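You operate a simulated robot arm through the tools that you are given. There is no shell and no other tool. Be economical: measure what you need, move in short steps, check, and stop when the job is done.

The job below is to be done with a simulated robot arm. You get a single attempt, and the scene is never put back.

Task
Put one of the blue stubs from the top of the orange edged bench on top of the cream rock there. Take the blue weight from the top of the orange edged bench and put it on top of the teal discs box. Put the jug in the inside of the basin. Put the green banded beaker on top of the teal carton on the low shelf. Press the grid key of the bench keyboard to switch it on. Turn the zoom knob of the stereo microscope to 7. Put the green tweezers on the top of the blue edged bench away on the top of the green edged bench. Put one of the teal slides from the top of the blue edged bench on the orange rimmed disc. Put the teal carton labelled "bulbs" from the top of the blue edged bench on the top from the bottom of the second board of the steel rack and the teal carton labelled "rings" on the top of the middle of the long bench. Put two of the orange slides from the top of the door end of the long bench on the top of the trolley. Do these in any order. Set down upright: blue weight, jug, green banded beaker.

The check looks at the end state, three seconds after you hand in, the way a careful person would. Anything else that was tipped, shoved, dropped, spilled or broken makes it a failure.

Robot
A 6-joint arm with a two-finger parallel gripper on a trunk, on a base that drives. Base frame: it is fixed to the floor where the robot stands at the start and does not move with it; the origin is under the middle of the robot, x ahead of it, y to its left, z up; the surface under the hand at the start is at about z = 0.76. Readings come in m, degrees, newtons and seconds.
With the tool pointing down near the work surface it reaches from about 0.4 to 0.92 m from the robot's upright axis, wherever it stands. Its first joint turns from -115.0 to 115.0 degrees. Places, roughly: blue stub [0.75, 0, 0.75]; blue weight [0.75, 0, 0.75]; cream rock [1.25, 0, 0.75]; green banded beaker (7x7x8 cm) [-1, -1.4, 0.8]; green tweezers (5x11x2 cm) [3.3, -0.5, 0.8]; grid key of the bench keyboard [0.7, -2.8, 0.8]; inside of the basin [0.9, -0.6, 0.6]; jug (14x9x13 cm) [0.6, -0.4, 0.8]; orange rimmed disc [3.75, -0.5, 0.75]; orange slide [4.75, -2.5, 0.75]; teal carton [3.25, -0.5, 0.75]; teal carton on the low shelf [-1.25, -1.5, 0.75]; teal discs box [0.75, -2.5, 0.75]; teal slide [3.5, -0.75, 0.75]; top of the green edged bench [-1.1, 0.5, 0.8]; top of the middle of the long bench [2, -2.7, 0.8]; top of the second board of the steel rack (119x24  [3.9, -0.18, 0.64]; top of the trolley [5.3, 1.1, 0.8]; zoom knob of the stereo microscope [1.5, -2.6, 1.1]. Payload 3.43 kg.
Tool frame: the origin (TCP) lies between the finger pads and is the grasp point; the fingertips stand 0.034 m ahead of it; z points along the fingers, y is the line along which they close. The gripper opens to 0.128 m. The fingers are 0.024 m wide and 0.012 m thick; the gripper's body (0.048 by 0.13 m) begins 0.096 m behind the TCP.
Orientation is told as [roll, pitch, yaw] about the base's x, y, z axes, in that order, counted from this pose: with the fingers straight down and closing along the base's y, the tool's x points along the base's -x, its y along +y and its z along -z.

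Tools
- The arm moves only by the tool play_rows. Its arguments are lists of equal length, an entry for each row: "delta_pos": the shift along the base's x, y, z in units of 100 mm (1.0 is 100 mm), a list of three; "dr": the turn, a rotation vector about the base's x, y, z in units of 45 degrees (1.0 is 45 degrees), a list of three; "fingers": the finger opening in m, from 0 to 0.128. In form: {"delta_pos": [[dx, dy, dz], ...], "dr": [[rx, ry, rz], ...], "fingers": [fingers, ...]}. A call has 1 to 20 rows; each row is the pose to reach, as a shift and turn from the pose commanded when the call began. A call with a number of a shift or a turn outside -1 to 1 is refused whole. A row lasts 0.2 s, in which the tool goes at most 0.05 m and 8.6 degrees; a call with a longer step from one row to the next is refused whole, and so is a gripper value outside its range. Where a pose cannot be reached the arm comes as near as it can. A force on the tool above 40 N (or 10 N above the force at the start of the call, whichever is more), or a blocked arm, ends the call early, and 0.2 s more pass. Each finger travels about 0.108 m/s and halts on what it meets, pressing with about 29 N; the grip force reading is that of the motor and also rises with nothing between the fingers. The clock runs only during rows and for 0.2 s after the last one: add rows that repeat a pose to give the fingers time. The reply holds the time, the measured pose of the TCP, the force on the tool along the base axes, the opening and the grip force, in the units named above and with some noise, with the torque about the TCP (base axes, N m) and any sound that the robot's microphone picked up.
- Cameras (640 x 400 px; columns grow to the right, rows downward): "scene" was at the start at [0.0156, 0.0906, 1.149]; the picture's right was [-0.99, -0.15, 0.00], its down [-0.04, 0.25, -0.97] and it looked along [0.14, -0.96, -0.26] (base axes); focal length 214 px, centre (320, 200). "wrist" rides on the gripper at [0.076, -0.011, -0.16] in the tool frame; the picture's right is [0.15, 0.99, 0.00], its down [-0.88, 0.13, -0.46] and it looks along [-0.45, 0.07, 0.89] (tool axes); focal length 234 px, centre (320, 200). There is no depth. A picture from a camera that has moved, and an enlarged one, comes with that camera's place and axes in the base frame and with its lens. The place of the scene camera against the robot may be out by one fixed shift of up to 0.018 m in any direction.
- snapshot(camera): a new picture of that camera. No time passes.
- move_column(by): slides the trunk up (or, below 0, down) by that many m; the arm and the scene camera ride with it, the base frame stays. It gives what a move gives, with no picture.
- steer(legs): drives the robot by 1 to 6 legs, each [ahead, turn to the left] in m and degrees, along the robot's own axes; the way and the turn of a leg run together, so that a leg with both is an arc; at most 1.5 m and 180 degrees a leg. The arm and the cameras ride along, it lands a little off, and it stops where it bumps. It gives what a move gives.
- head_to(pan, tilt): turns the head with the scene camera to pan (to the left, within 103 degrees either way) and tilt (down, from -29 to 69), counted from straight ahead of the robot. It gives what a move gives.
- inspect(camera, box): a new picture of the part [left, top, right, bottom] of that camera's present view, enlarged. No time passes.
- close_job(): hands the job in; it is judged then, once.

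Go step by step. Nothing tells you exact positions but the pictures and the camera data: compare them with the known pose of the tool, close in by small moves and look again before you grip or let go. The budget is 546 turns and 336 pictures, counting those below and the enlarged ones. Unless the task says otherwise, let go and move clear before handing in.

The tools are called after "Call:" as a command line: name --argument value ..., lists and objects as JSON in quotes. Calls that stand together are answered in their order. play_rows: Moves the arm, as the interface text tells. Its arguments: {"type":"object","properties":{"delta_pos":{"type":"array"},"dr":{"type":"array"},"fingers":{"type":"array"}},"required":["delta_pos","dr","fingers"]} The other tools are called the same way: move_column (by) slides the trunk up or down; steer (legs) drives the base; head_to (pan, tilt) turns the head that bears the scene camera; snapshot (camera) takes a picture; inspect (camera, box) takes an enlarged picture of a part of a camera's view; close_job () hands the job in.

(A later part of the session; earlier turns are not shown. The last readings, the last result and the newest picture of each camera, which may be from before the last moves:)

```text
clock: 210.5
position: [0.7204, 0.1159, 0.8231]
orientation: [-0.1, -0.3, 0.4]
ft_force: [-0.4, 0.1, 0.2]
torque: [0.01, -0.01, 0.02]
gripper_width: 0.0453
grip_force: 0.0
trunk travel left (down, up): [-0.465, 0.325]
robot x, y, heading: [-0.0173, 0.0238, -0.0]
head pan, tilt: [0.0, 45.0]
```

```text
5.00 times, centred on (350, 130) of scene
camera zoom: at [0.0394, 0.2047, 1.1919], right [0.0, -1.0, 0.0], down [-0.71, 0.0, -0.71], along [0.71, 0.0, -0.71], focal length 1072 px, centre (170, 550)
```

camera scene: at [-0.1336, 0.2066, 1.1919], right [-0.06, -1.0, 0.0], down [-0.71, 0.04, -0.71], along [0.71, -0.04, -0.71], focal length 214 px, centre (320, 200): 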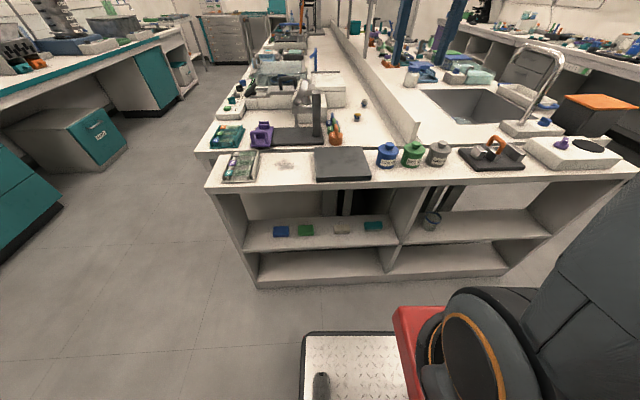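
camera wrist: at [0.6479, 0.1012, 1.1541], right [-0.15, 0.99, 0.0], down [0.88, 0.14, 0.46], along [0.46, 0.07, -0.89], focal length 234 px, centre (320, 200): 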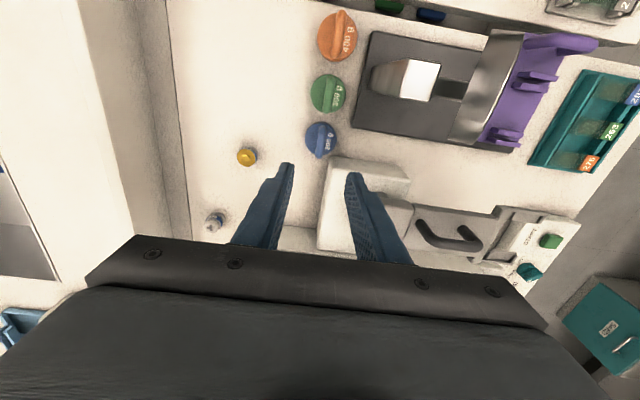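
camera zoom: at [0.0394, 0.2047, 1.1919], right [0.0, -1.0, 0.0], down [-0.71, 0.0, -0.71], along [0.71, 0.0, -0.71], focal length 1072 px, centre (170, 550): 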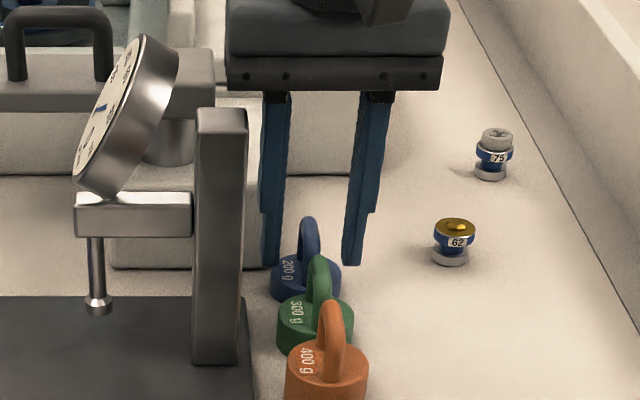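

Straddling the handle; closing.

Call:
play_rows --delta_pos '[[0, 0, 0], [0, 0, 0], [0, 0, 0], [0, 0, 0]]' --dr '[[0, 0, 0], [0, 0, 0], [0, 0, 0], [0, 0, 0]]' --fingers '[0.03, 0.015, 0.0, 0.0]'

Call:
play_rows --delta_pos '[[0, 0, 0.1], [0, 0, 0.3], [0, 0, 0.6], [0, 0, 1.0]]' --dr '[[0, 0, 0], [0, 0, 0], [0, 0, 0], [0, 0, 0]]' --fingers '[0, 0, 0, 0]'

Call:
snapshot --camera "scene"

Call:
inspect --camera "wrist" --box '[240, 120, 400, 240]'

```text
clock: 211.5
position: [0.7206, 0.1161, 0.8244]
orientation: [0.0, -0.2, 0.4]
ft_force: [0.0, -0.6, -0.3]
torque: [0.0, 0.01, -0.02]
gripper_width: 0.0115
grip_force: 28.9
trunk travel left (down, up): [-0.465, 0.325]
robot x, y, heading: [-0.0172, 0.0221, -0.2]
head pan, tilt: [0.0, 45.0]
```

```text
clock: 212.5
position: [0.7214, 0.1172, 0.9239]
orientation: [0.0, -0.2, 0.4]
ft_force: [0.9, 0.2, -2.2]
torque: [0.02, 0.07, 0.0]
gripper_width: 0.0119
grip_force: 29.0
trunk travel left (down, up): [-0.465, 0.325]
robot x, y, heading: [-0.0227, 0.0171, -0.1]
head pan, tilt: [0.0, 45.0]
```

```text
248 pictures are left
camera scene: at [0.0399, 0.2048, 1.1918], right [0.0, -1.0, 0.0], down [-0.71, 0.0, -0.71], along [0.71, 0.0, -0.71], focal length 214 px, centre (320, 200)
```

scene: 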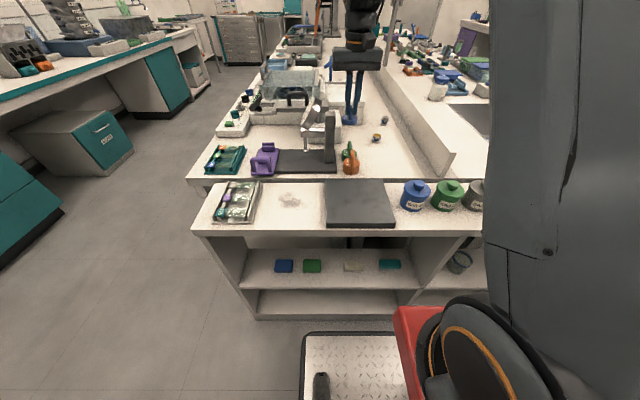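

```text
3.33 times, centred on (320, 180) of wrist
camera zoom: at [0.6447, 0.1049, 1.0835], right [-0.15, 0.99, 0.0], down [0.88, 0.14, 0.46], along [0.45, 0.07, -0.89], focal length 781 px, centre (320, 267)
```

zoom: 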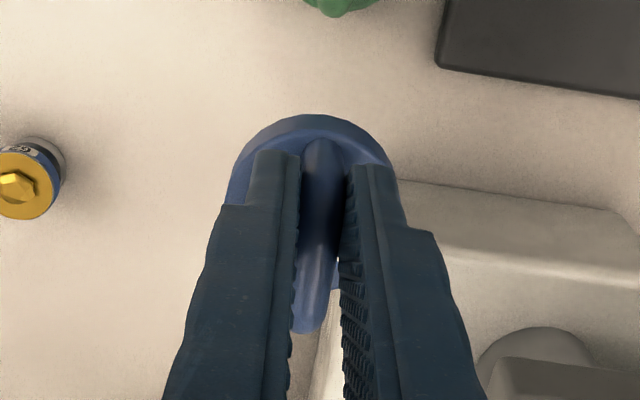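

Weight held. Lift, tuck, and drive toward the right aisle, then look.

Call:
play_rows --delta_pos '[[0, 0, 0.4], [0, 0, 0.8], [-0.3, 0, 1.0], [-0.7, -0.2, 1.0], [-1.0, -0.5, 1.0]]' --dr '[[0, 0, 0], [0, 0, 0], [0, 0, 0], [0, 0, 0], [0, 0, 0]]' --fingers '[0, 0, 0, 0, 0]'

Call:
play_rows --delta_pos '[[-0.3, -0.2, 0.2], [-0.7, -0.5, 0.3], [-1.0, -0.6, 0.5]]' --dr '[[0, 0, 0], [0, 0, 0], [0, 0, 0]]' --fingers '[0, 0, 0]'

Call:
steer --legs '[[-0.16, 0], [0, -90], [0.9, 0]]'

Call:
head_to --pan 20 --tilt 25

Call:
snapshot --camera "scene"

```text
clock: 213.7
position: [0.6184, 0.068, 1.0225]
orientation: [0.0, -0.3, 0.4]
ft_force: [0.7, 0.4, -3.2]
torque: [-0.05, 0.04, 0.0]
gripper_width: 0.0117
grip_force: 29.4
trunk travel left (down, up): [-0.465, 0.325]
robot x, y, heading: [-0.0164, 0.0227, -0.4]
head pan, tilt: [0.0, 45.0]
```

```text
refused: row 2 steps farther than a row can; nothing moved
```

```text
clock: 223.3
position: [-0.143, -1.5191, 1.0229]
orientation: [-0.1, -0.4, -89.7]
ft_force: [-0.7, 0.0, -2.2]
torque: [0.03, -0.05, 0.02]
gripper_width: 0.0117
grip_force: 28.4
trunk travel left (down, up): [-0.465, 0.325]
robot x, y, heading: [-0.1856, -0.8815, -90.4]
head pan, tilt: [0.0, 45.0]
```

```text
clock: 224.2
position: [-0.143, -1.5175, 1.0243]
orientation: [0.0, -0.3, -89.7]
ft_force: [-0.7, -0.5, -1.5]
torque: [0.02, -0.02, 0.0]
gripper_width: 0.0118
grip_force: 29.3
trunk travel left (down, up): [-0.465, 0.325]
robot x, y, heading: [-0.1873, -0.8821, -90.0]
head pan, tilt: [20.0, 25.0]
```

```text
246 pictures are left
camera scene: at [0.0396, -0.9569, 1.2224], right [-0.94, -0.34, 0.0], down [-0.14, 0.4, -0.91], along [0.31, -0.85, -0.42], focal length 214 px, centre (320, 200)
```

scene: 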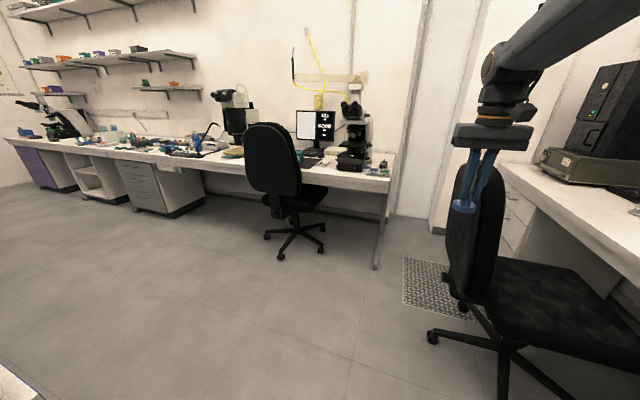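

A chair stands at about (0.85,-2.3) in front of the long bench and another at (-0.5,-1.9). I'll raise the tool and go diagonally to (0.2,-1.7), then look at the long bench.

Call:
move_column --by 0.2

Call:
play_rows --delta_pos '[[0, 0.4, 0.1], [0, 0.8, 0.2], [0, 1.0, 0.4]]' --dr '[[0, 0, 0], [0, 0, 0], [0, 0, 0]]' --fingers '[0, 0, 0]'

Call:
play_rows --delta_pos '[[0, 0.4, 0.1], [0, 0.8, 0.2], [0, 1.0, 0.3]]' --dr '[[0, 0, 0], [0, 0, 0], [0, 0, 0]]' --fingers '[0, 0, 0]'

Call:
steer --legs '[[0, 40], [0.6, 0], [0, -40], [0.35, 0]]'

Call:
head_to --pan 15 --tilt 30

Call:
snapshot --camera "scene"

```text
clock: 226.3
position: [-0.1428, -1.52, 1.2221]
orientation: [0.0, -0.3, -89.7]
ft_force: [0.2, 0.7, -2.8]
torque: [0.04, 0.04, -0.02]
gripper_width: 0.0119
grip_force: 29.0
trunk travel left (down, up): [-0.665, 0.125]
robot x, y, heading: [-0.1891, -0.8816, -90.4]
head pan, tilt: [20.0, 25.0]
```

```text
clock: 227.2
position: [-0.1442, -1.4194, 1.2647]
orientation: [-0.1, -0.3, -89.8]
ft_force: [0.0, 0.0, -0.9]
torque: [0.07, 0.03, -0.02]
gripper_width: 0.0119
grip_force: 29.4
trunk travel left (down, up): [-0.665, 0.125]
robot x, y, heading: [-0.1882, -0.8821, -90.2]
head pan, tilt: [20.0, 25.0]
```

```text
clock: 227.9
position: [-0.1443, -1.3187, 1.2923]
orientation: [0.0, -0.2, -89.7]
ft_force: [-0.4, -0.5, -2.6]
torque: [0.1, -0.01, 0.02]
gripper_width: 0.0119
grip_force: 28.8
trunk travel left (down, up): [-0.665, 0.125]
robot x, y, heading: [-0.1844, -0.8784, -90.2]
head pan, tilt: [20.0, 25.0]
```

```text
clock: 236.9
position: [0.2467, -2.1132, 1.2909]
orientation: [0.0, -0.2, -89.3]
ft_force: [0.6, -0.7, -1.5]
torque: [-0.01, 0.01, -0.02]
gripper_width: 0.0116
grip_force: 28.8
trunk travel left (down, up): [-0.665, 0.125]
robot x, y, heading: [0.1964, -1.6737, -89.9]
head pan, tilt: [20.0, 25.0]
```

```text
clock: 237.6
position: [0.2478, -2.1123, 1.2922]
orientation: [0.0, -0.3, -89.2]
ft_force: [0.1, -0.3, -1.9]
torque: [0.04, -0.01, 0.01]
gripper_width: 0.0117
grip_force: 28.8
trunk travel left (down, up): [-0.665, 0.125]
robot x, y, heading: [0.1993, -1.6737, -89.6]
head pan, tilt: [15.0, 30.0]
```

```text
245 pictures are left
camera scene: at [0.4193, -1.6942, 1.4145], right [-0.96, -0.26, 0.0], down [-0.13, 0.48, -0.87], along [0.23, -0.84, -0.5], focal length 214 px, centre (320, 200)
```

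scene: 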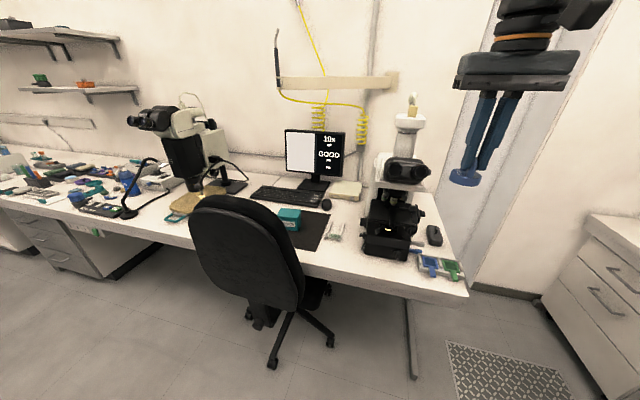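

Call:
inspect --camera "scene" --box '[230, 120, 350, 260]'

Call:
inspect --camera "scene" --box '[110, 80, 260, 220]'

```text
2.86 times, centred on (290, 190) of scene
camera zoom: at [0.4193, -1.6942, 1.4145], right [-0.96, -0.26, 0.0], down [-0.13, 0.48, -0.87], along [0.23, -0.84, -0.5], focal length 613 px, centre (406, 229)
```

zoom: 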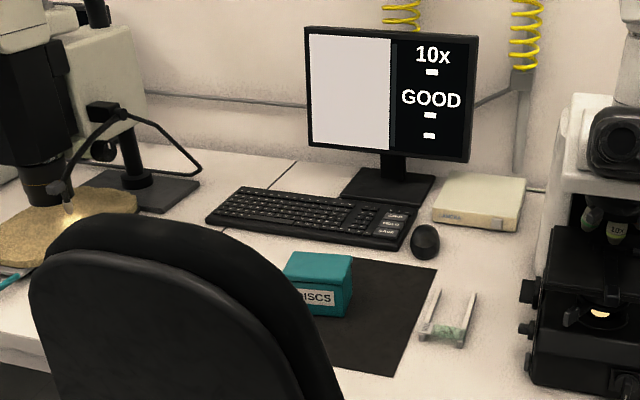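

```text
2.86 times, centred on (185, 150) of scene
camera zoom: at [0.4193, -1.6942, 1.4145], right [-0.96, -0.26, 0.0], down [-0.13, 0.48, -0.87], along [0.23, -0.84, -0.5], focal length 613 px, centre (706, 343)
```

zoom: 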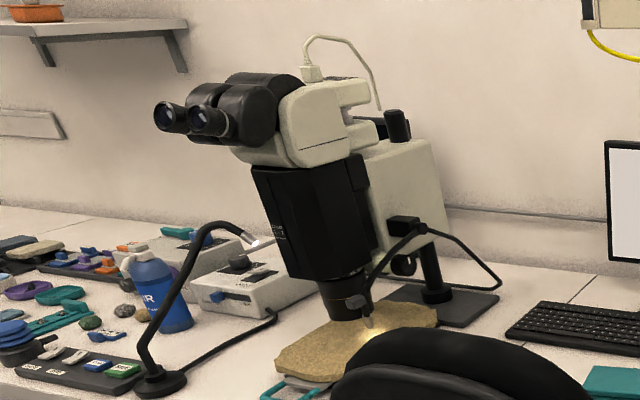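

The teal DISCS box is at about (0.80,-2.52), behind the chair's backrest. I'll go to about (0.33,-1.80) heading -45° to reach it.

Call:
steer --legs '[[0, 45], [0.18, 0]]'

Call:
head_to --pan 0 --tilt 35

Call:
snapshot --camera "scene"

Call:
snapshot --camera "wrist"

```text
clock: 241.1
position: [0.6725, -2.0778, 1.2922]
orientation: [0.0, -0.3, -44.2]
ft_force: [0.4, -0.3, -2.2]
torque: [-0.01, -0.01, 0.01]
gripper_width: 0.0116
grip_force: 28.7
trunk travel left (down, up): [-0.665, 0.125]
robot x, y, heading: [0.328, -1.8016, -44.6]
head pan, tilt: [15.0, 30.0]
```

```text
clock: 241.9
position: [0.6716, -2.0778, 1.293]
orientation: [0.0, -0.3, -44.2]
ft_force: [-0.1, 0.6, -1.3]
torque: [0.03, 0.03, 0.02]
gripper_width: 0.0116
grip_force: 28.8
trunk travel left (down, up): [-0.665, 0.125]
robot x, y, heading: [0.3312, -1.8051, -44.6]
head pan, tilt: [0.0, 35.0]
```

```text
242 pictures are left
camera scene: at [0.4734, -1.6816, 1.4067], right [-0.7, -0.71, 0.0], down [-0.41, 0.4, -0.82], along [0.58, -0.58, -0.57], focal length 214 px, centre (320, 200)
```

scene: 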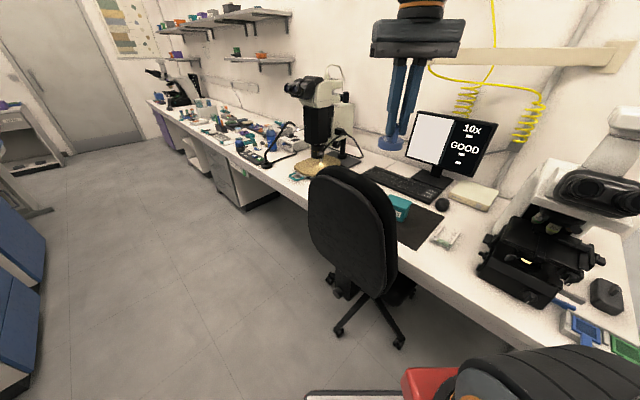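

```text
241 pictures are left
camera wrist: at [0.6101, -2.0334, 1.4519], right [0.58, 0.81, 0.0], down [0.72, -0.52, 0.46], along [0.37, -0.27, -0.89], focal length 234 px, centre (320, 200)
```

wrist: 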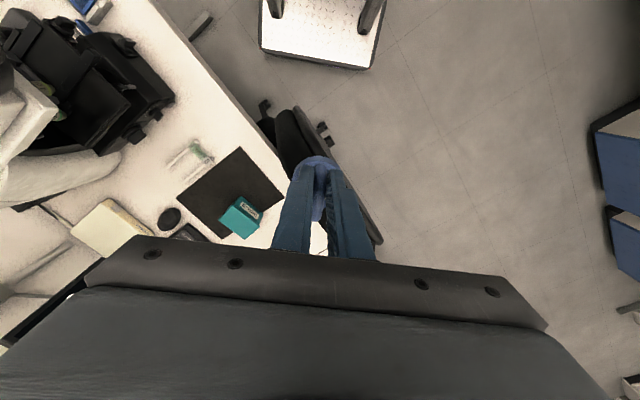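

Call:
play_rows --delta_pos '[[0.1, -0.4, 0], [0.2, -0.8, 0], [0.2, -1.0, 0]]' --dr '[[0, 0, 0], [0, 0, 0], [0, 0, 0]]' --fingers '[0, 0, 0]'

Call:
play_rows --delta_pos '[[0.1, -0.4, 0], [0.2, -0.8, 0], [0.2, -1.0, 0]]' --dr '[[0, 0, -0.1], [0, 0, -0.2], [0, 0, -0.3]]' --fingers '[0, 0, 0]'

Call:
snapshot --camera "wrist"

```text
clock: 242.7
position: [0.6934, -2.1787, 1.2928]
orientation: [0.1, -0.2, -44.1]
ft_force: [-0.1, 0.3, -1.4]
torque: [0.03, 0.03, -0.04]
gripper_width: 0.0117
grip_force: 29.4
trunk travel left (down, up): [-0.665, 0.125]
robot x, y, heading: [0.3265, -1.8028, -44.7]
head pan, tilt: [0.0, 35.0]
```

```text
clock: 243.5
position: [0.713, -2.2783, 1.2926]
orientation: [0.0, -0.4, -57.7]
ft_force: [0.1, 0.0, -1.7]
torque: [0.0, 0.01, -0.02]
gripper_width: 0.0116
grip_force: 28.8
trunk travel left (down, up): [-0.665, 0.125]
robot x, y, heading: [0.3294, -1.8021, -44.9]
head pan, tilt: [0.0, 35.0]
```

```text
240 pictures are left
camera wrist: at [0.6622, -2.221, 1.4523], right [0.76, 0.65, 0.0], down [0.58, -0.67, 0.46], along [0.3, -0.35, -0.89], focal length 234 px, centre (320, 200)
```

wrist: 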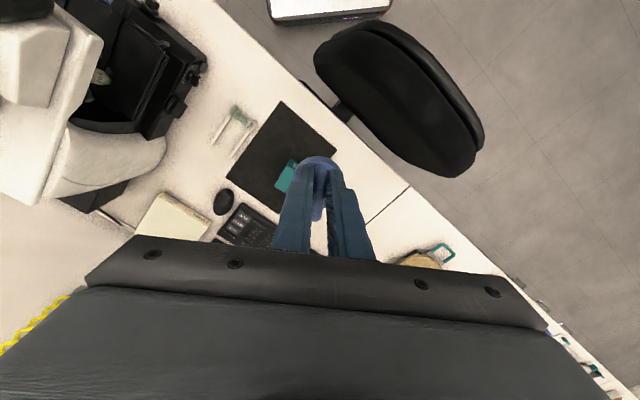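

Call:
play_rows --delta_pos '[[0, -0.3, -0.3], [0, -0.6, -0.6], [0, -0.8, -0.9], [0, -0.8, -1.0]]' --dr '[[0, 0, -0.1], [0, 0, -0.2], [0, 0, -0.3], [0, 0, -0.4]]' --fingers '[0, 0, 0, 0]'

Call:
play_rows --delta_pos '[[0, 0, -0.3], [0, 0, -0.6], [0, 0, -1.0]]' --dr '[[0, 0, 0], [0, 0, 0], [0, 0, 0]]' --fingers '[0, 0, 0]'

Call:
snapshot --camera "wrist"

Call:
inspect --camera "scene" --box '[340, 130, 460, 260]'

```text
clock: 244.5
position: [0.714, -2.359, 1.1919]
orientation: [0.0, -0.3, -75.7]
ft_force: [-0.8, 0.6, -2.1]
torque: [0.05, 0.01, 0.0]
gripper_width: 0.0116
grip_force: 29.4
trunk travel left (down, up): [-0.665, 0.125]
robot x, y, heading: [0.3278, -1.8, -44.7]
head pan, tilt: [0.0, 35.0]
```

```text
clock: 245.3
position: [0.7126, -2.3587, 1.0931]
orientation: [-0.1, -0.2, -75.6]
ft_force: [-0.1, 1.2, -1.3]
torque: [0.01, -0.01, 0.0]
gripper_width: 0.0116
grip_force: 28.5
trunk travel left (down, up): [-0.665, 0.125]
robot x, y, heading: [0.3266, -1.8013, -44.6]
head pan, tilt: [0.0, 35.0]
```

```text
239 pictures are left
camera wrist: at [0.6825, -2.2876, 1.2515], right [0.92, 0.39, 0.0], down [0.34, -0.82, 0.46], along [0.18, -0.42, -0.89], focal length 234 px, centre (320, 200)
```

wrist: 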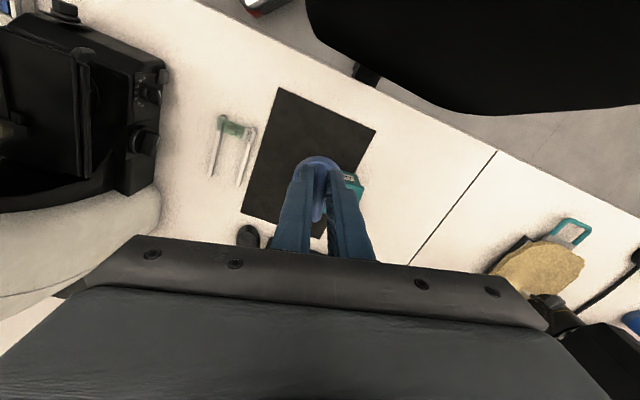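

```text
3.08 times, centred on (400, 195) of scene
camera zoom: at [0.4733, -1.6815, 1.4067], right [-0.7, -0.71, 0.0], down [-0.41, 0.4, -0.82], along [0.58, -0.58, -0.57], focal length 660 px, centre (74, 215)
```

zoom: 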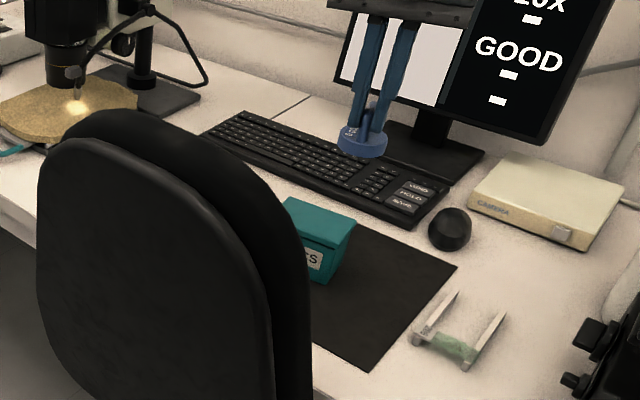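

Call:
play_rows --delta_pos '[[-0.35, -0.15, 0], [-0.7, -0.3, 0]]' --dr '[[0, 0, 0], [0, 0, 0]]' --fingers '[0, 0]'

Call:
inspect --camera "wrist" --box '[220, 60, 460, 260]'

```text
clock: 245.9
position: [0.6415, -2.3863, 1.0939]
orientation: [-0.1, -0.2, -75.5]
ft_force: [-0.5, 0.3, -2.3]
torque: [0.04, 0.08, 0.01]
gripper_width: 0.0117
grip_force: 29.0
trunk travel left (down, up): [-0.665, 0.125]
robot x, y, heading: [0.3307, -1.8052, -44.7]
head pan, tilt: [0.0, 35.0]
```

```text
2.00 times, centred on (340, 160) of wrist
camera zoom: at [0.6119, -2.3162, 1.2527], right [0.92, 0.39, 0.0], down [0.34, -0.82, 0.46], along [0.18, -0.42, -0.89], focal length 468 px, centre (280, 280)
```

zoom: 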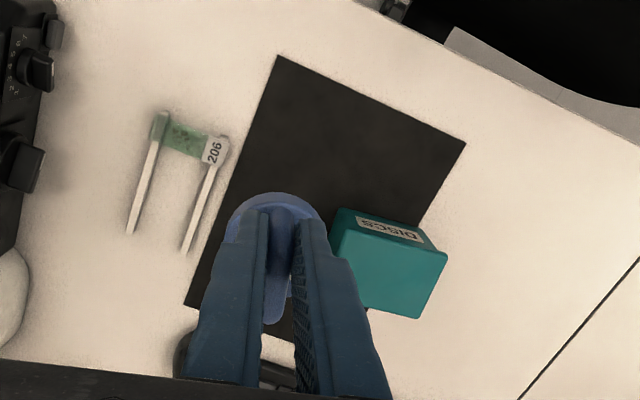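

Call:
play_rows --delta_pos '[[0.35, -0.3, 0], [0.7, -0.6, 0], [1.0, -0.81, 0]]' --dr '[[0, 0, 0], [0, 0, 0], [0, 0, 0]]' --fingers '[0, 0, 0]'

Call:
play_rows --delta_pos '[[0.2, 0, 0], [0.39, 0, -0.2], [0.39, 0, -0.6], [0.39, 0, -1.0]]' --dr '[[0, 0, 0], [0, 0, 0], [0, 0, 0], [0, 0, 0]]' --fingers '[0, 0, 0, 0]'

Call:
inspect --camera "wrist" --box '[220, 60, 460, 260]'

Call:
inspect --camera "scene" --box '[360, 150, 440, 240]'

```text
clock: 246.7
position: [0.7444, -2.4698, 1.0944]
orientation: [0.1, -0.3, -75.6]
ft_force: [-0.5, 0.8, -1.2]
torque: [0.01, -0.01, -0.03]
gripper_width: 0.0115
grip_force: 29.5
trunk travel left (down, up): [-0.665, 0.125]
robot x, y, heading: [0.33, -1.8024, -44.6]
head pan, tilt: [0.0, 35.0]
```

```text
clock: 247.7
position: [0.7822, -2.4682, 0.9917]
orientation: [0.0, -0.5, -75.7]
ft_force: [0.0, 0.2, -1.0]
torque: [0.0, -0.03, -0.02]
gripper_width: 0.0119
grip_force: 29.3
trunk travel left (down, up): [-0.665, 0.125]
robot x, y, heading: [0.3299, -1.8018, -44.5]
head pan, tilt: [0.0, 35.0]
```

```text
2.00 times, centred on (340, 160) of wrist
camera zoom: at [0.7523, -2.3982, 1.1508], right [0.92, 0.39, 0.0], down [0.34, -0.82, 0.46], along [0.18, -0.43, -0.89], focal length 468 px, centre (280, 280)
```

zoom: 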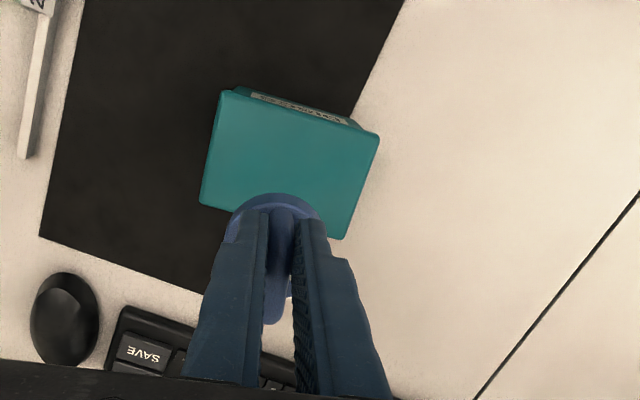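

```text
4.44 times, centred on (400, 195) of scene
camera zoom: at [0.4732, -1.6814, 1.4067], right [-0.7, -0.71, 0.0], down [-0.41, 0.4, -0.82], along [0.58, -0.58, -0.57], focal length 953 px, centre (-36, 222)
```

zoom: 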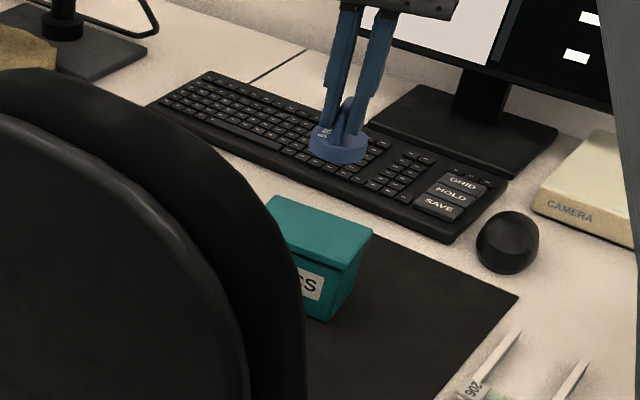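

Call:
play_rows --delta_pos '[[0, 0.05, -0.3], [0, 0.05, -0.6], [0, 0.05, -0.75]]' --dr '[[0, 0, 0], [0, 0, 0], [0, 0, 0]]' --fingers '[0, 0, 0]'

Call:
inspect --camera "scene" --box '[360, 150, 440, 240]'

Call:
inspect --camera "wrist" --box '[220, 60, 460, 260]'

```text
clock: 248.5
position: [0.7837, -2.4637, 0.9167]
orientation: [0.1, -0.2, -75.6]
ft_force: [-0.7, -1.4, -3.0]
torque: [0.02, 0.02, 0.02]
gripper_width: 0.0119
grip_force: 29.7
trunk travel left (down, up): [-0.665, 0.125]
robot x, y, heading: [0.3281, -1.8043, -44.8]
head pan, tilt: [0.0, 35.0]
```

```text
4.44 times, centred on (400, 195) of scene
camera zoom: at [0.4733, -1.6817, 1.4067], right [-0.7, -0.71, 0.0], down [-0.41, 0.4, -0.82], along [0.58, -0.58, -0.57], focal length 953 px, centre (-36, 222)
```

zoom: 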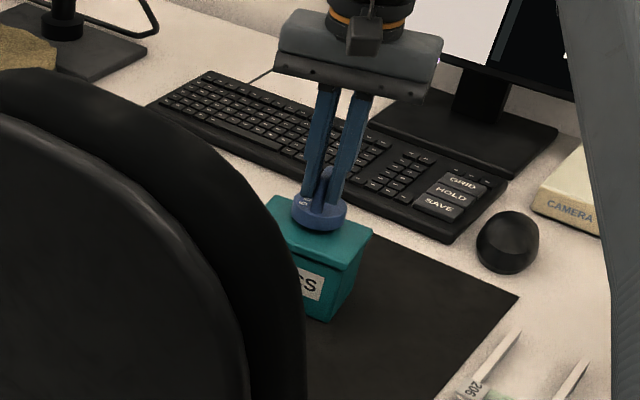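

```text
2.00 times, centred on (340, 160) of wrist
camera zoom: at [0.7526, -2.3931, 1.0755], right [0.92, 0.39, 0.0], down [0.34, -0.82, 0.46], along [0.18, -0.42, -0.89], focal length 468 px, centre (280, 280)
```

zoom: 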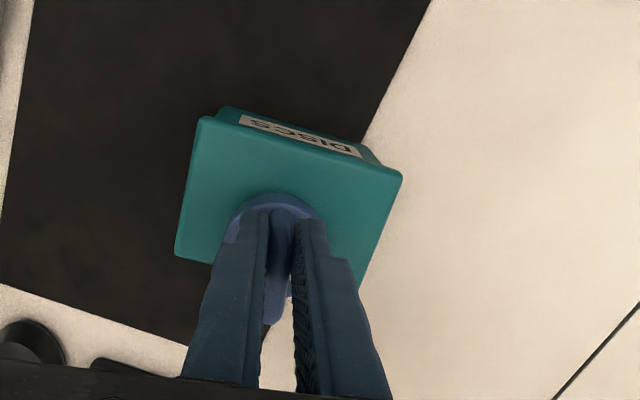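

Call:
play_rows --delta_pos '[[0, 0, -0.05], [0, 0, -0.1], [0, 0, -0.15], [0, 0, -0.15]]' --dr '[[0, 0, 0], [0, 0, 0], [0, 0, 0], [0, 0, 0]]' --fingers '[0, 0, 0, 0]'

Call:
inspect --camera "scene" --box '[360, 150, 440, 240]'

```text
clock: 249.5
position: [0.7826, -2.465, 0.9063]
orientation: [0.1, -0.7, -75.5]
ft_force: [-2.0, 1.8, 29.9]
torque: [-0.15, -0.04, -0.04]
gripper_width: 0.0116
grip_force: 29.9
trunk travel left (down, up): [-0.665, 0.125]
robot x, y, heading: [0.3311, -1.8001, -44.7]
head pan, tilt: [0.0, 35.0]
```

```text
4.44 times, centred on (400, 195) of scene
camera zoom: at [0.4724, -1.6804, 1.4068], right [-0.7, -0.71, 0.0], down [-0.41, 0.4, -0.82], along [0.58, -0.58, -0.57], focal length 953 px, centre (-36, 222)
```

zoom: 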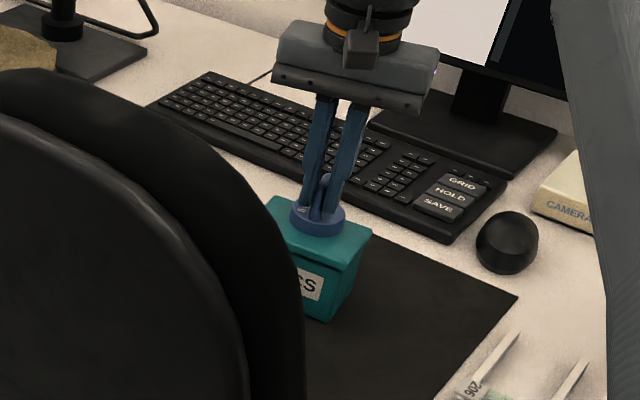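

Contact with the box top. Relieve, open, and rise.

Call:
play_rows --delta_pos '[[0, 0, 0.04], [0, 0, 0.06], [0, 0, 0.06], [0, 0, 0.06], [0, 0, 0.06]]' --dr '[[0, 0, 0], [0, 0, 0], [0, 0, 0], [0, 0, 0], [0, 0, 0]]' --fingers '[0, 0, 0.015, 0.03, 0.035]'

Call:
play_rows --delta_pos '[[0, 0, 0.3], [0, 0, 0.7], [0, 0, 1.0]]' --dr '[[0, 0, 0], [0, 0, 0], [0, 0, 0]]' --fingers '[0.035, 0.035, 0.035]'

Call:
inspect --camera "wrist" --box '[220, 60, 460, 260]'

Call:
inspect --camera "scene" --box '[360, 150, 440, 240]'

```text
clock: 250.7
position: [0.782, -2.4646, 0.9075]
orientation: [-0.1, -0.4, -75.6]
ft_force: [-0.1, 0.2, 0.0]
torque: [0.01, 0.0, -0.01]
gripper_width: 0.0347
grip_force: 0.0
trunk travel left (down, up): [-0.665, 0.125]
robot x, y, heading: [0.3315, -1.7999, -44.7]
head pan, tilt: [0.0, 35.0]
```

```text
clock: 251.5
position: [0.7836, -2.464, 1.0097]
orientation: [0.0, -0.2, -75.7]
ft_force: [1.0, 0.4, 0.0]
torque: [0.01, 0.03, 0.01]
gripper_width: 0.035
grip_force: 0.1
trunk travel left (down, up): [-0.665, 0.125]
robot x, y, heading: [0.3322, -1.8, -44.5]
head pan, tilt: [0.0, 35.0]
```

```text
2.00 times, centred on (340, 160) of wrist
camera zoom: at [0.7527, -2.3939, 1.1682], right [0.92, 0.39, 0.0], down [0.34, -0.82, 0.46], along [0.18, -0.42, -0.89], focal length 468 px, centre (280, 280)
```

zoom: 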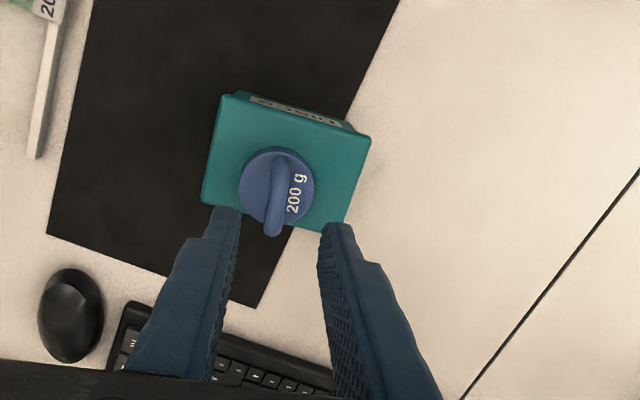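

```text
4.44 times, centred on (400, 195) of scene
camera zoom: at [0.4735, -1.6818, 1.4067], right [-0.7, -0.71, 0.0], down [-0.41, 0.4, -0.82], along [0.58, -0.58, -0.57], focal length 953 px, centre (-36, 222)
```

zoom: 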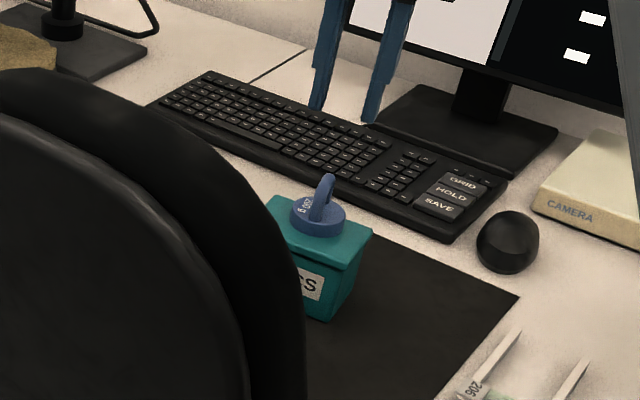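

The weight stands on the DISCS box. Next the GRID key on the keyboard; I raise and retract, then reposition nearer, facing the key.

Call:
play_rows --delta_pos '[[0, 0, 0.4], [0, 0, 0.8], [-0.1, 0.2, 1.0], [-0.3, 0.6, 1.0]]' --dr '[[0, 0, 0], [0, 0, 0], [0, 0, 0], [0, 0, 0]]' --fingers '[0.03, 0.0, 0.0, 0.0]'

Call:
play_rows --delta_pos '[[0, 0.1, 0.4], [0, 0.2, 0.8], [-0.1, 0.4, 1.0], [-0.3, 0.8, 1.0], [-0.4, 1.0, 1.0]]' --dr '[[0, 0, 0], [0, 0, 0], [0, 0, 0.1], [0, 0, 0.2], [0, 0, 0.3]]' --fingers '[0, 0, 0, 0, 0]'

Call:
play_rows --delta_pos '[[-0.1, 0.4, 0.2], [-0.2, 0.8, 0.4], [-0.2, 1.0, 0.5]]' --dr '[[0, 0, 0.1], [0, 0, 0.2], [0, 0, 0.3]]' --fingers '[0, 0, 0]'

Call:
steer --legs '[[0.13, 0], [0, -27], [0.05, 0]]'

Call:
snapshot --camera "scene"

Call:
snapshot --camera "wrist"

```text
clock: 252.5
position: [0.7519, -2.4058, 1.1067]
orientation: [-0.1, -0.2, -75.6]
ft_force: [0.0, -0.5, -0.7]
torque: [0.07, 0.06, -0.06]
gripper_width: 0.0
grip_force: 29.1
trunk travel left (down, up): [-0.665, 0.125]
robot x, y, heading: [0.3327, -1.8057, -44.7]
head pan, tilt: [0.0, 35.0]
```

```text
clock: 253.7
position: [0.7106, -2.3048, 1.2069]
orientation: [-0.1, -0.3, -62.0]
ft_force: [0.6, -0.6, 0.6]
torque: [0.01, 0.06, 0.0]
gripper_width: 0.0
grip_force: 28.9
trunk travel left (down, up): [-0.665, 0.125]
robot x, y, heading: [0.3288, -1.8029, -44.6]
head pan, tilt: [0.0, 35.0]
```

```text
clock: 254.5
position: [0.6909, -2.2062, 1.2579]
orientation: [0.0, -0.3, -48.7]
ft_force: [0.2, -0.3, -0.2]
torque: [0.02, 0.02, -0.01]
gripper_width: 0.0
grip_force: 29.2
trunk travel left (down, up): [-0.665, 0.125]
robot x, y, heading: [0.3292, -1.8027, -44.5]
head pan, tilt: [0.0, 35.0]
```

```text
clock: 257.7
position: [0.5756, -2.4628, 1.258]
orientation: [0.1, -0.3, -75.8]
ft_force: [-0.3, -0.5, 0.3]
torque: [-0.03, 0.03, -0.02]
gripper_width: 0.0001
grip_force: 28.8
trunk travel left (down, up): [-0.665, 0.125]
robot x, y, heading: [0.437, -1.9393, -71.6]
head pan, tilt: [0.0, 35.0]
```

```text
229 pictures are left
camera scene: at [0.6247, -1.8984, 1.4067], right [-0.95, -0.31, 0.0], down [-0.18, 0.54, -0.82], along [0.26, -0.78, -0.57], focal length 214 px, centre (320, 200)
```

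scene: 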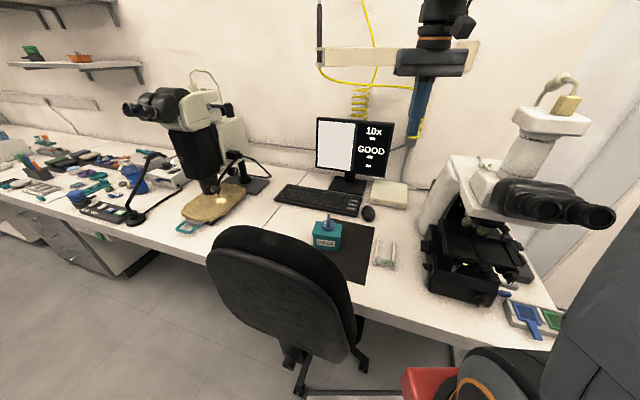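

```text
228 pictures are left
camera wrist: at [0.5456, -2.3924, 1.4169], right [0.92, 0.39, 0.0], down [0.34, -0.82, 0.46], along [0.18, -0.42, -0.89], focal length 234 px, centre (320, 200)
```

wrist: 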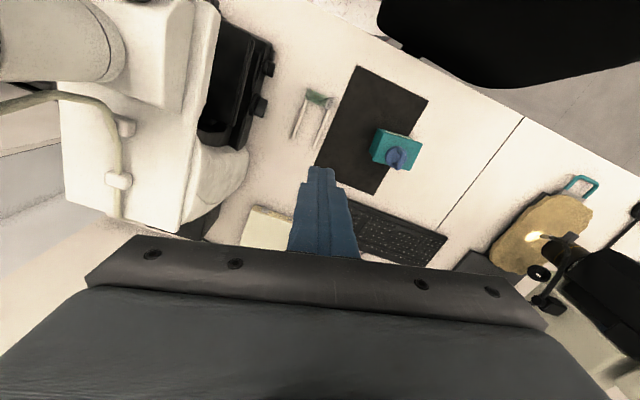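

Call:
play_rows --delta_pos '[[0.4, 0, 0], [0.8, -0.2, 0], [1.0, -0.4, 0]]' --dr '[[0, 0, 0], [0, 0, 0], [0, 0, 0]]' --fingers '[0, 0, 0]'

Call:
inspect --camera "wrist" --box '[180, 120, 380, 250]'

Call:
inspect --camera "scene" --box '[260, 100, 420, 230]'

```text
clock: 258.5
position: [0.675, -2.5045, 1.2564]
orientation: [0.0, -0.2, -75.7]
ft_force: [-0.3, 0.9, -0.6]
torque: [-0.03, -0.04, 0.01]
gripper_width: 0.0001
grip_force: 28.8
trunk travel left (down, up): [-0.665, 0.125]
robot x, y, heading: [0.4371, -1.9446, -71.6]
head pan, tilt: [0.0, 35.0]
```

```text
3.08 times, centred on (280, 185) of wrist
camera zoom: at [0.6455, -2.4331, 1.416], right [0.92, 0.39, 0.0], down [0.34, -0.82, 0.46], along [0.18, -0.42, -0.89], focal length 720 px, centre (443, 246)
```

zoom: 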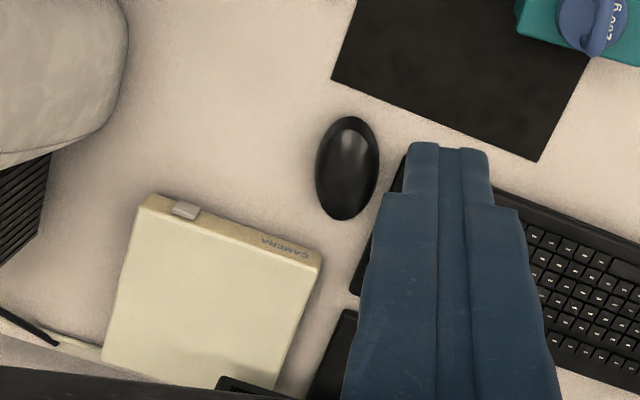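

```text
3.08 times, centred on (340, 165) of scene
camera zoom: at [0.6246, -1.8982, 1.4067], right [-0.95, -0.31, 0.0], down [-0.18, 0.54, -0.82], along [0.26, -0.78, -0.57], focal length 660 px, centre (258, 308)
```

zoom: 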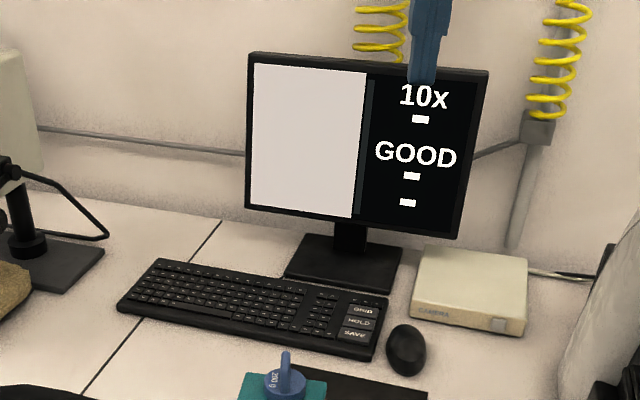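

Call:
play_rows --delta_pos '[[0.4, 0.1, 0], [0.8, 0.2, -0.2], [1.0, 0.3, -0.5]]' --dr '[[0, 0, 0], [0, 0, 0], [0, 0, 0]]' --fingers '[0, 0, 0]'

Call:
inspect --camera "wrist" --box '[180, 120, 380, 250]'

```text
clock: 259.3
position: [0.776, -2.4728, 1.2067]
orientation: [0.0, -0.3, -75.7]
ft_force: [-0.4, 0.4, 0.1]
torque: [0.0, 0.01, 0.02]
gripper_width: 0.0
grip_force: 29.2
trunk travel left (down, up): [-0.665, 0.125]
robot x, y, heading: [0.4331, -1.9402, -71.8]
head pan, tilt: [0.0, 35.0]
```

```text
3.08 times, centred on (280, 185) of wrist
camera zoom: at [0.745, -2.4023, 1.3667], right [0.92, 0.39, 0.0], down [0.34, -0.82, 0.46], along [0.18, -0.42, -0.89], focal length 720 px, centre (443, 246)
```

zoom: 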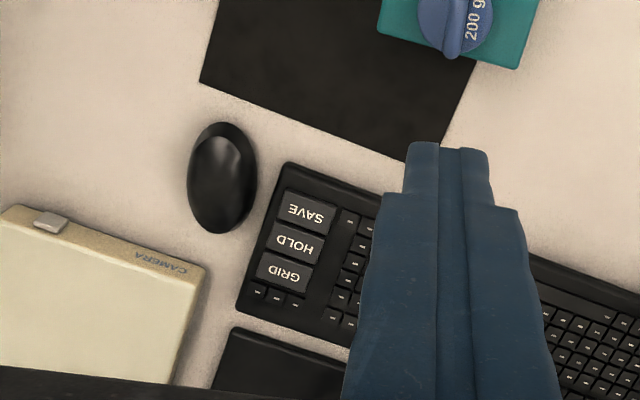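

The GRID key is at about (0.739,-2.759). Moving above it with fingers closed.

Call:
play_rows --delta_pos '[[-0.1, -0.4, 0], [-0.2, -0.8, 0], [-0.3, -1.0, 0]]' --dr '[[0, 0, 0], [0, 0, 0], [0, 0, 0]]' --fingers '[0, 0, 0]'

Call:
play_rows --delta_pos '[[0, -0.4, 0], [0, -0.8, -0.2], [0, -1.0, -0.6], [0, -1.0, -1.0]]' --dr '[[0, 0, 0], [0, 0, 0], [0, 0, 0], [0, 0, 0]]' --fingers '[0, 0, 0, 0]'

Call:
inspect --camera "wrist" --box '[220, 100, 420, 250]'

Call:
snapshot --camera "scene"

```text
clock: 260.1
position: [0.7439, -2.5738, 1.205]
orientation: [0.0, -0.3, -75.7]
ft_force: [-0.2, 0.4, -0.3]
torque: [0.01, 0.03, 0.01]
gripper_width: 0.0
grip_force: 29.2
trunk travel left (down, up): [-0.665, 0.125]
robot x, y, heading: [0.4362, -1.9457, -71.5]
head pan, tilt: [0.0, 35.0]
```

```text
clock: 261.1
position: [0.7467, -2.6738, 1.1081]
orientation: [0.0, -0.3, -75.8]
ft_force: [0.3, 0.5, 0.0]
torque: [-0.01, -0.05, 0.01]
gripper_width: 0.0
grip_force: 28.8
trunk travel left (down, up): [-0.665, 0.125]
robot x, y, heading: [0.4394, -1.9377, -71.6]
head pan, tilt: [0.0, 35.0]
```

```text
2.67 times, centred on (320, 175) of wrist
camera zoom: at [0.7163, -2.602, 1.2675], right [0.92, 0.39, 0.0], down [0.34, -0.82, 0.46], along [0.18, -0.43, -0.89], focal length 624 px, centre (320, 267)
```

zoom: 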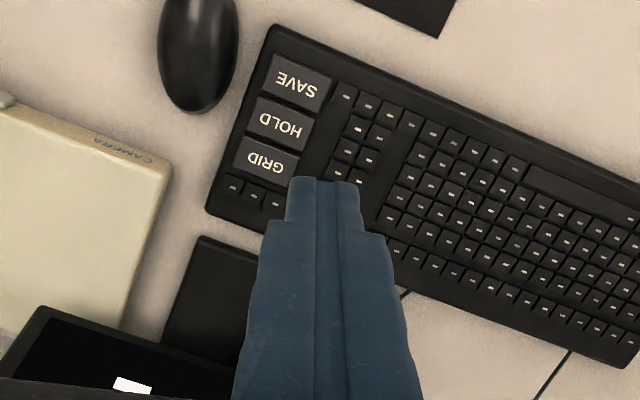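

```text
223 pictures are left
camera scene: at [0.6248, -1.8985, 1.4067], right [-0.95, -0.31, 0.0], down [-0.18, 0.54, -0.82], along [0.26, -0.78, -0.57], focal length 214 px, centre (320, 200)
```

scene: 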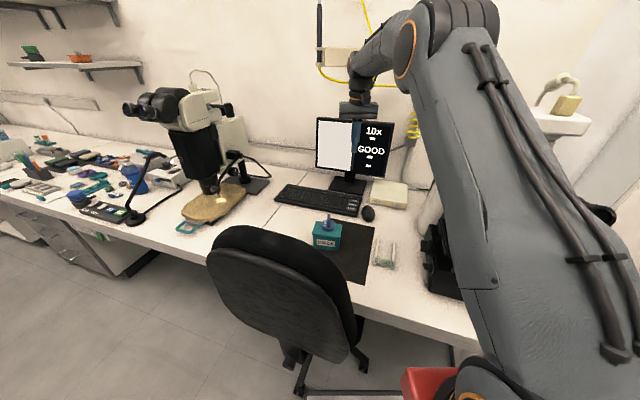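

Call:
play_rows --delta_pos '[[-0.05, -0.4, 0], [-0.1, -0.8, 0], [-0.1, -0.91, -0.4], [-0.1, -0.91, -0.8], [-0.1, -0.91, -1.0]]' --dr '[[0, 0, 0], [0, 0, 0], [0, 0, 0], [0, 0, 0], [0, 0, 0]]' --fingers '[0, 0, 0, 0, 0]'

Call:
play_rows --delta_pos '[[0, 0, -0.4], [0, 0, -0.8], [0, 0, -1.0]]' --dr '[[0, 0, 0], [0, 0, 0], [0, 0, 0]]' --fingers '[0, 0, 0]'

Call:
inspect --camera "wrist" --box '[220, 100, 420, 250]'

Call:
inspect --camera "scene" --box '[300, 100, 420, 230]'

```text
clock: 262.3
position: [0.7336, -2.7577, 1.0072]
orientation: [0.0, -0.3, -75.7]
ft_force: [-0.8, 1.0, 0.4]
torque: [-0.01, 0.02, -0.01]
gripper_width: 0.0
grip_force: 28.9
out of reach, approached as far as the arm can: row 2, 3, 4, 5
trunk travel left (down, up): [-0.665, 0.125]
robot x, y, heading: [0.4385, -1.9392, -71.8]
head pan, tilt: [0.0, 35.0]
```

```text
clock: 263.1
position: [0.7341, -2.762, 0.9081]
orientation: [-0.1, -0.1, -75.7]
ft_force: [-0.2, -0.9, 0.3]
torque: [-0.01, 0.0, 0.0]
gripper_width: 0.0
grip_force: 29.0
out of reach, approached as far as the arm can: row 2, 3
trunk travel left (down, up): [-0.665, 0.125]
robot x, y, heading: [0.4372, -1.9373, -71.7]
head pan, tilt: [0.0, 35.0]
```

```text
2.67 times, centred on (320, 175) of wrist
camera zoom: at [0.7044, -2.6914, 1.0669], right [0.92, 0.39, 0.0], down [0.34, -0.82, 0.46], along [0.18, -0.42, -0.89], focal length 624 px, centre (320, 267)
```

zoom: 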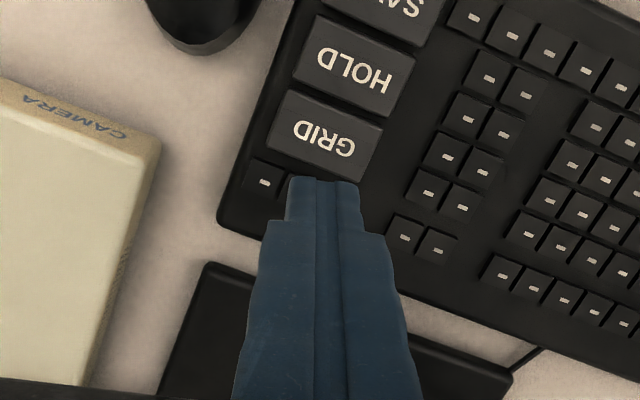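

```text
3.08 times, centred on (360, 165) of scene
camera zoom: at [0.6248, -1.8985, 1.4067], right [-0.95, -0.31, 0.0], down [-0.18, 0.54, -0.82], along [0.26, -0.78, -0.57], focal length 660 px, centre (197, 308)
```

zoom: 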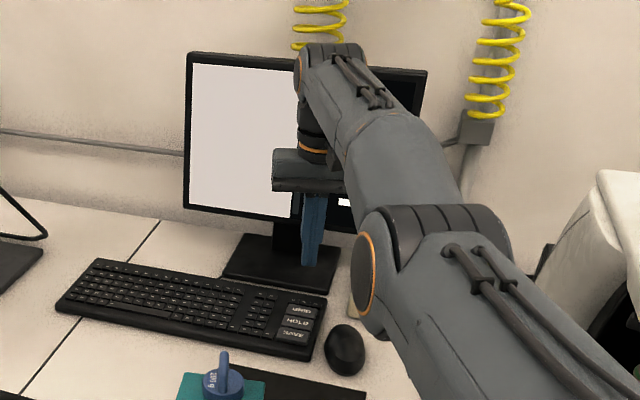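

Call:
play_rows --delta_pos '[[0, 0.02, -0.3], [0, 0.02, -0.6], [0, 0.02, -0.75]]' --dr '[[0, 0, 0], [0, 0, 0], [0, 0, 0]]' --fingers '[0, 0, 0]'

Call:
inspect --camera "wrist" --box '[220, 100, 420, 250]'

```text
clock: 263.9
position: [0.7353, -2.759, 0.8306]
orientation: [0.0, -0.3, -75.7]
ft_force: [-0.4, 0.3, 0.4]
torque: [0.02, -0.02, -0.01]
gripper_width: 0.0001
grip_force: 29.4
trunk travel left (down, up): [-0.665, 0.125]
robot x, y, heading: [0.4388, -1.9347, -71.8]
head pan, tilt: [0.0, 35.0]
```

```text
2.67 times, centred on (320, 175) of wrist
camera zoom: at [0.7055, -2.6884, 0.9905], right [0.92, 0.39, 0.0], down [0.34, -0.82, 0.46], along [0.18, -0.42, -0.89], focal length 624 px, centre (320, 267)
```

zoom: 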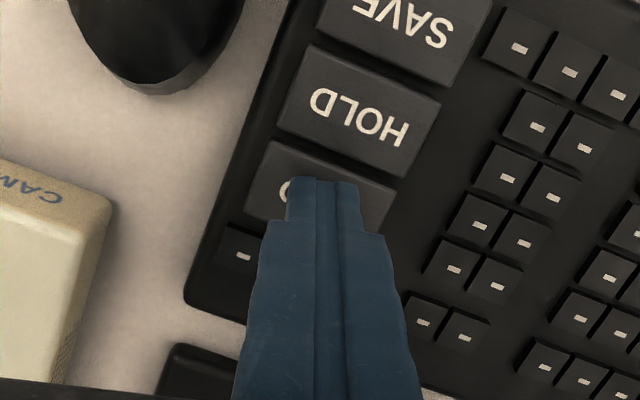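

Call:
play_rows --delta_pos '[[0, 0, -0.04], [0, 0, -0.08], [0, 0, -0.12], [0, 0, -0.16]]' --dr '[[0, 0, 0], [0, 0, 0], [0, 0, 0], [0, 0, 0]]' --fingers '[0, 0, 0, 0]'

Call:
inspect --camera "scene" --box '[300, 100, 420, 230]'

```text
clock: 264.9
position: [0.7342, -2.7597, 0.8164]
orientation: [0.1, -0.3, -75.7]
ft_force: [-0.6, 1.8, 2.4]
torque: [0.05, 0.02, 0.0]
gripper_width: 0.0
grip_force: 28.9
trunk travel left (down, up): [-0.665, 0.125]
robot x, y, heading: [0.436, -1.9401, -72.1]
head pan, tilt: [0.0, 35.0]
heard: click
```

```text
3.08 times, centred on (360, 165) of scene
camera zoom: at [0.6247, -1.8984, 1.4067], right [-0.95, -0.31, 0.0], down [-0.18, 0.54, -0.82], along [0.26, -0.78, -0.57], focal length 660 px, centre (197, 308)
```

zoom: 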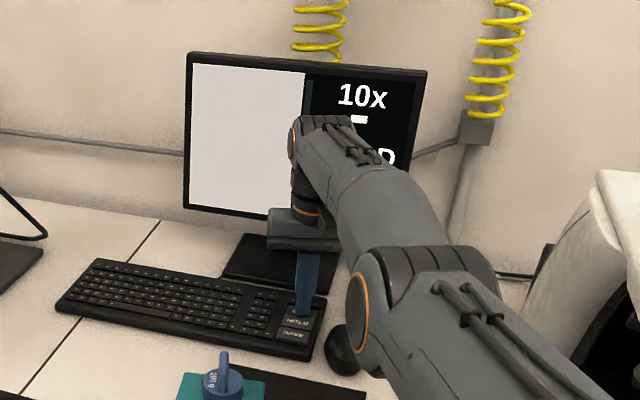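

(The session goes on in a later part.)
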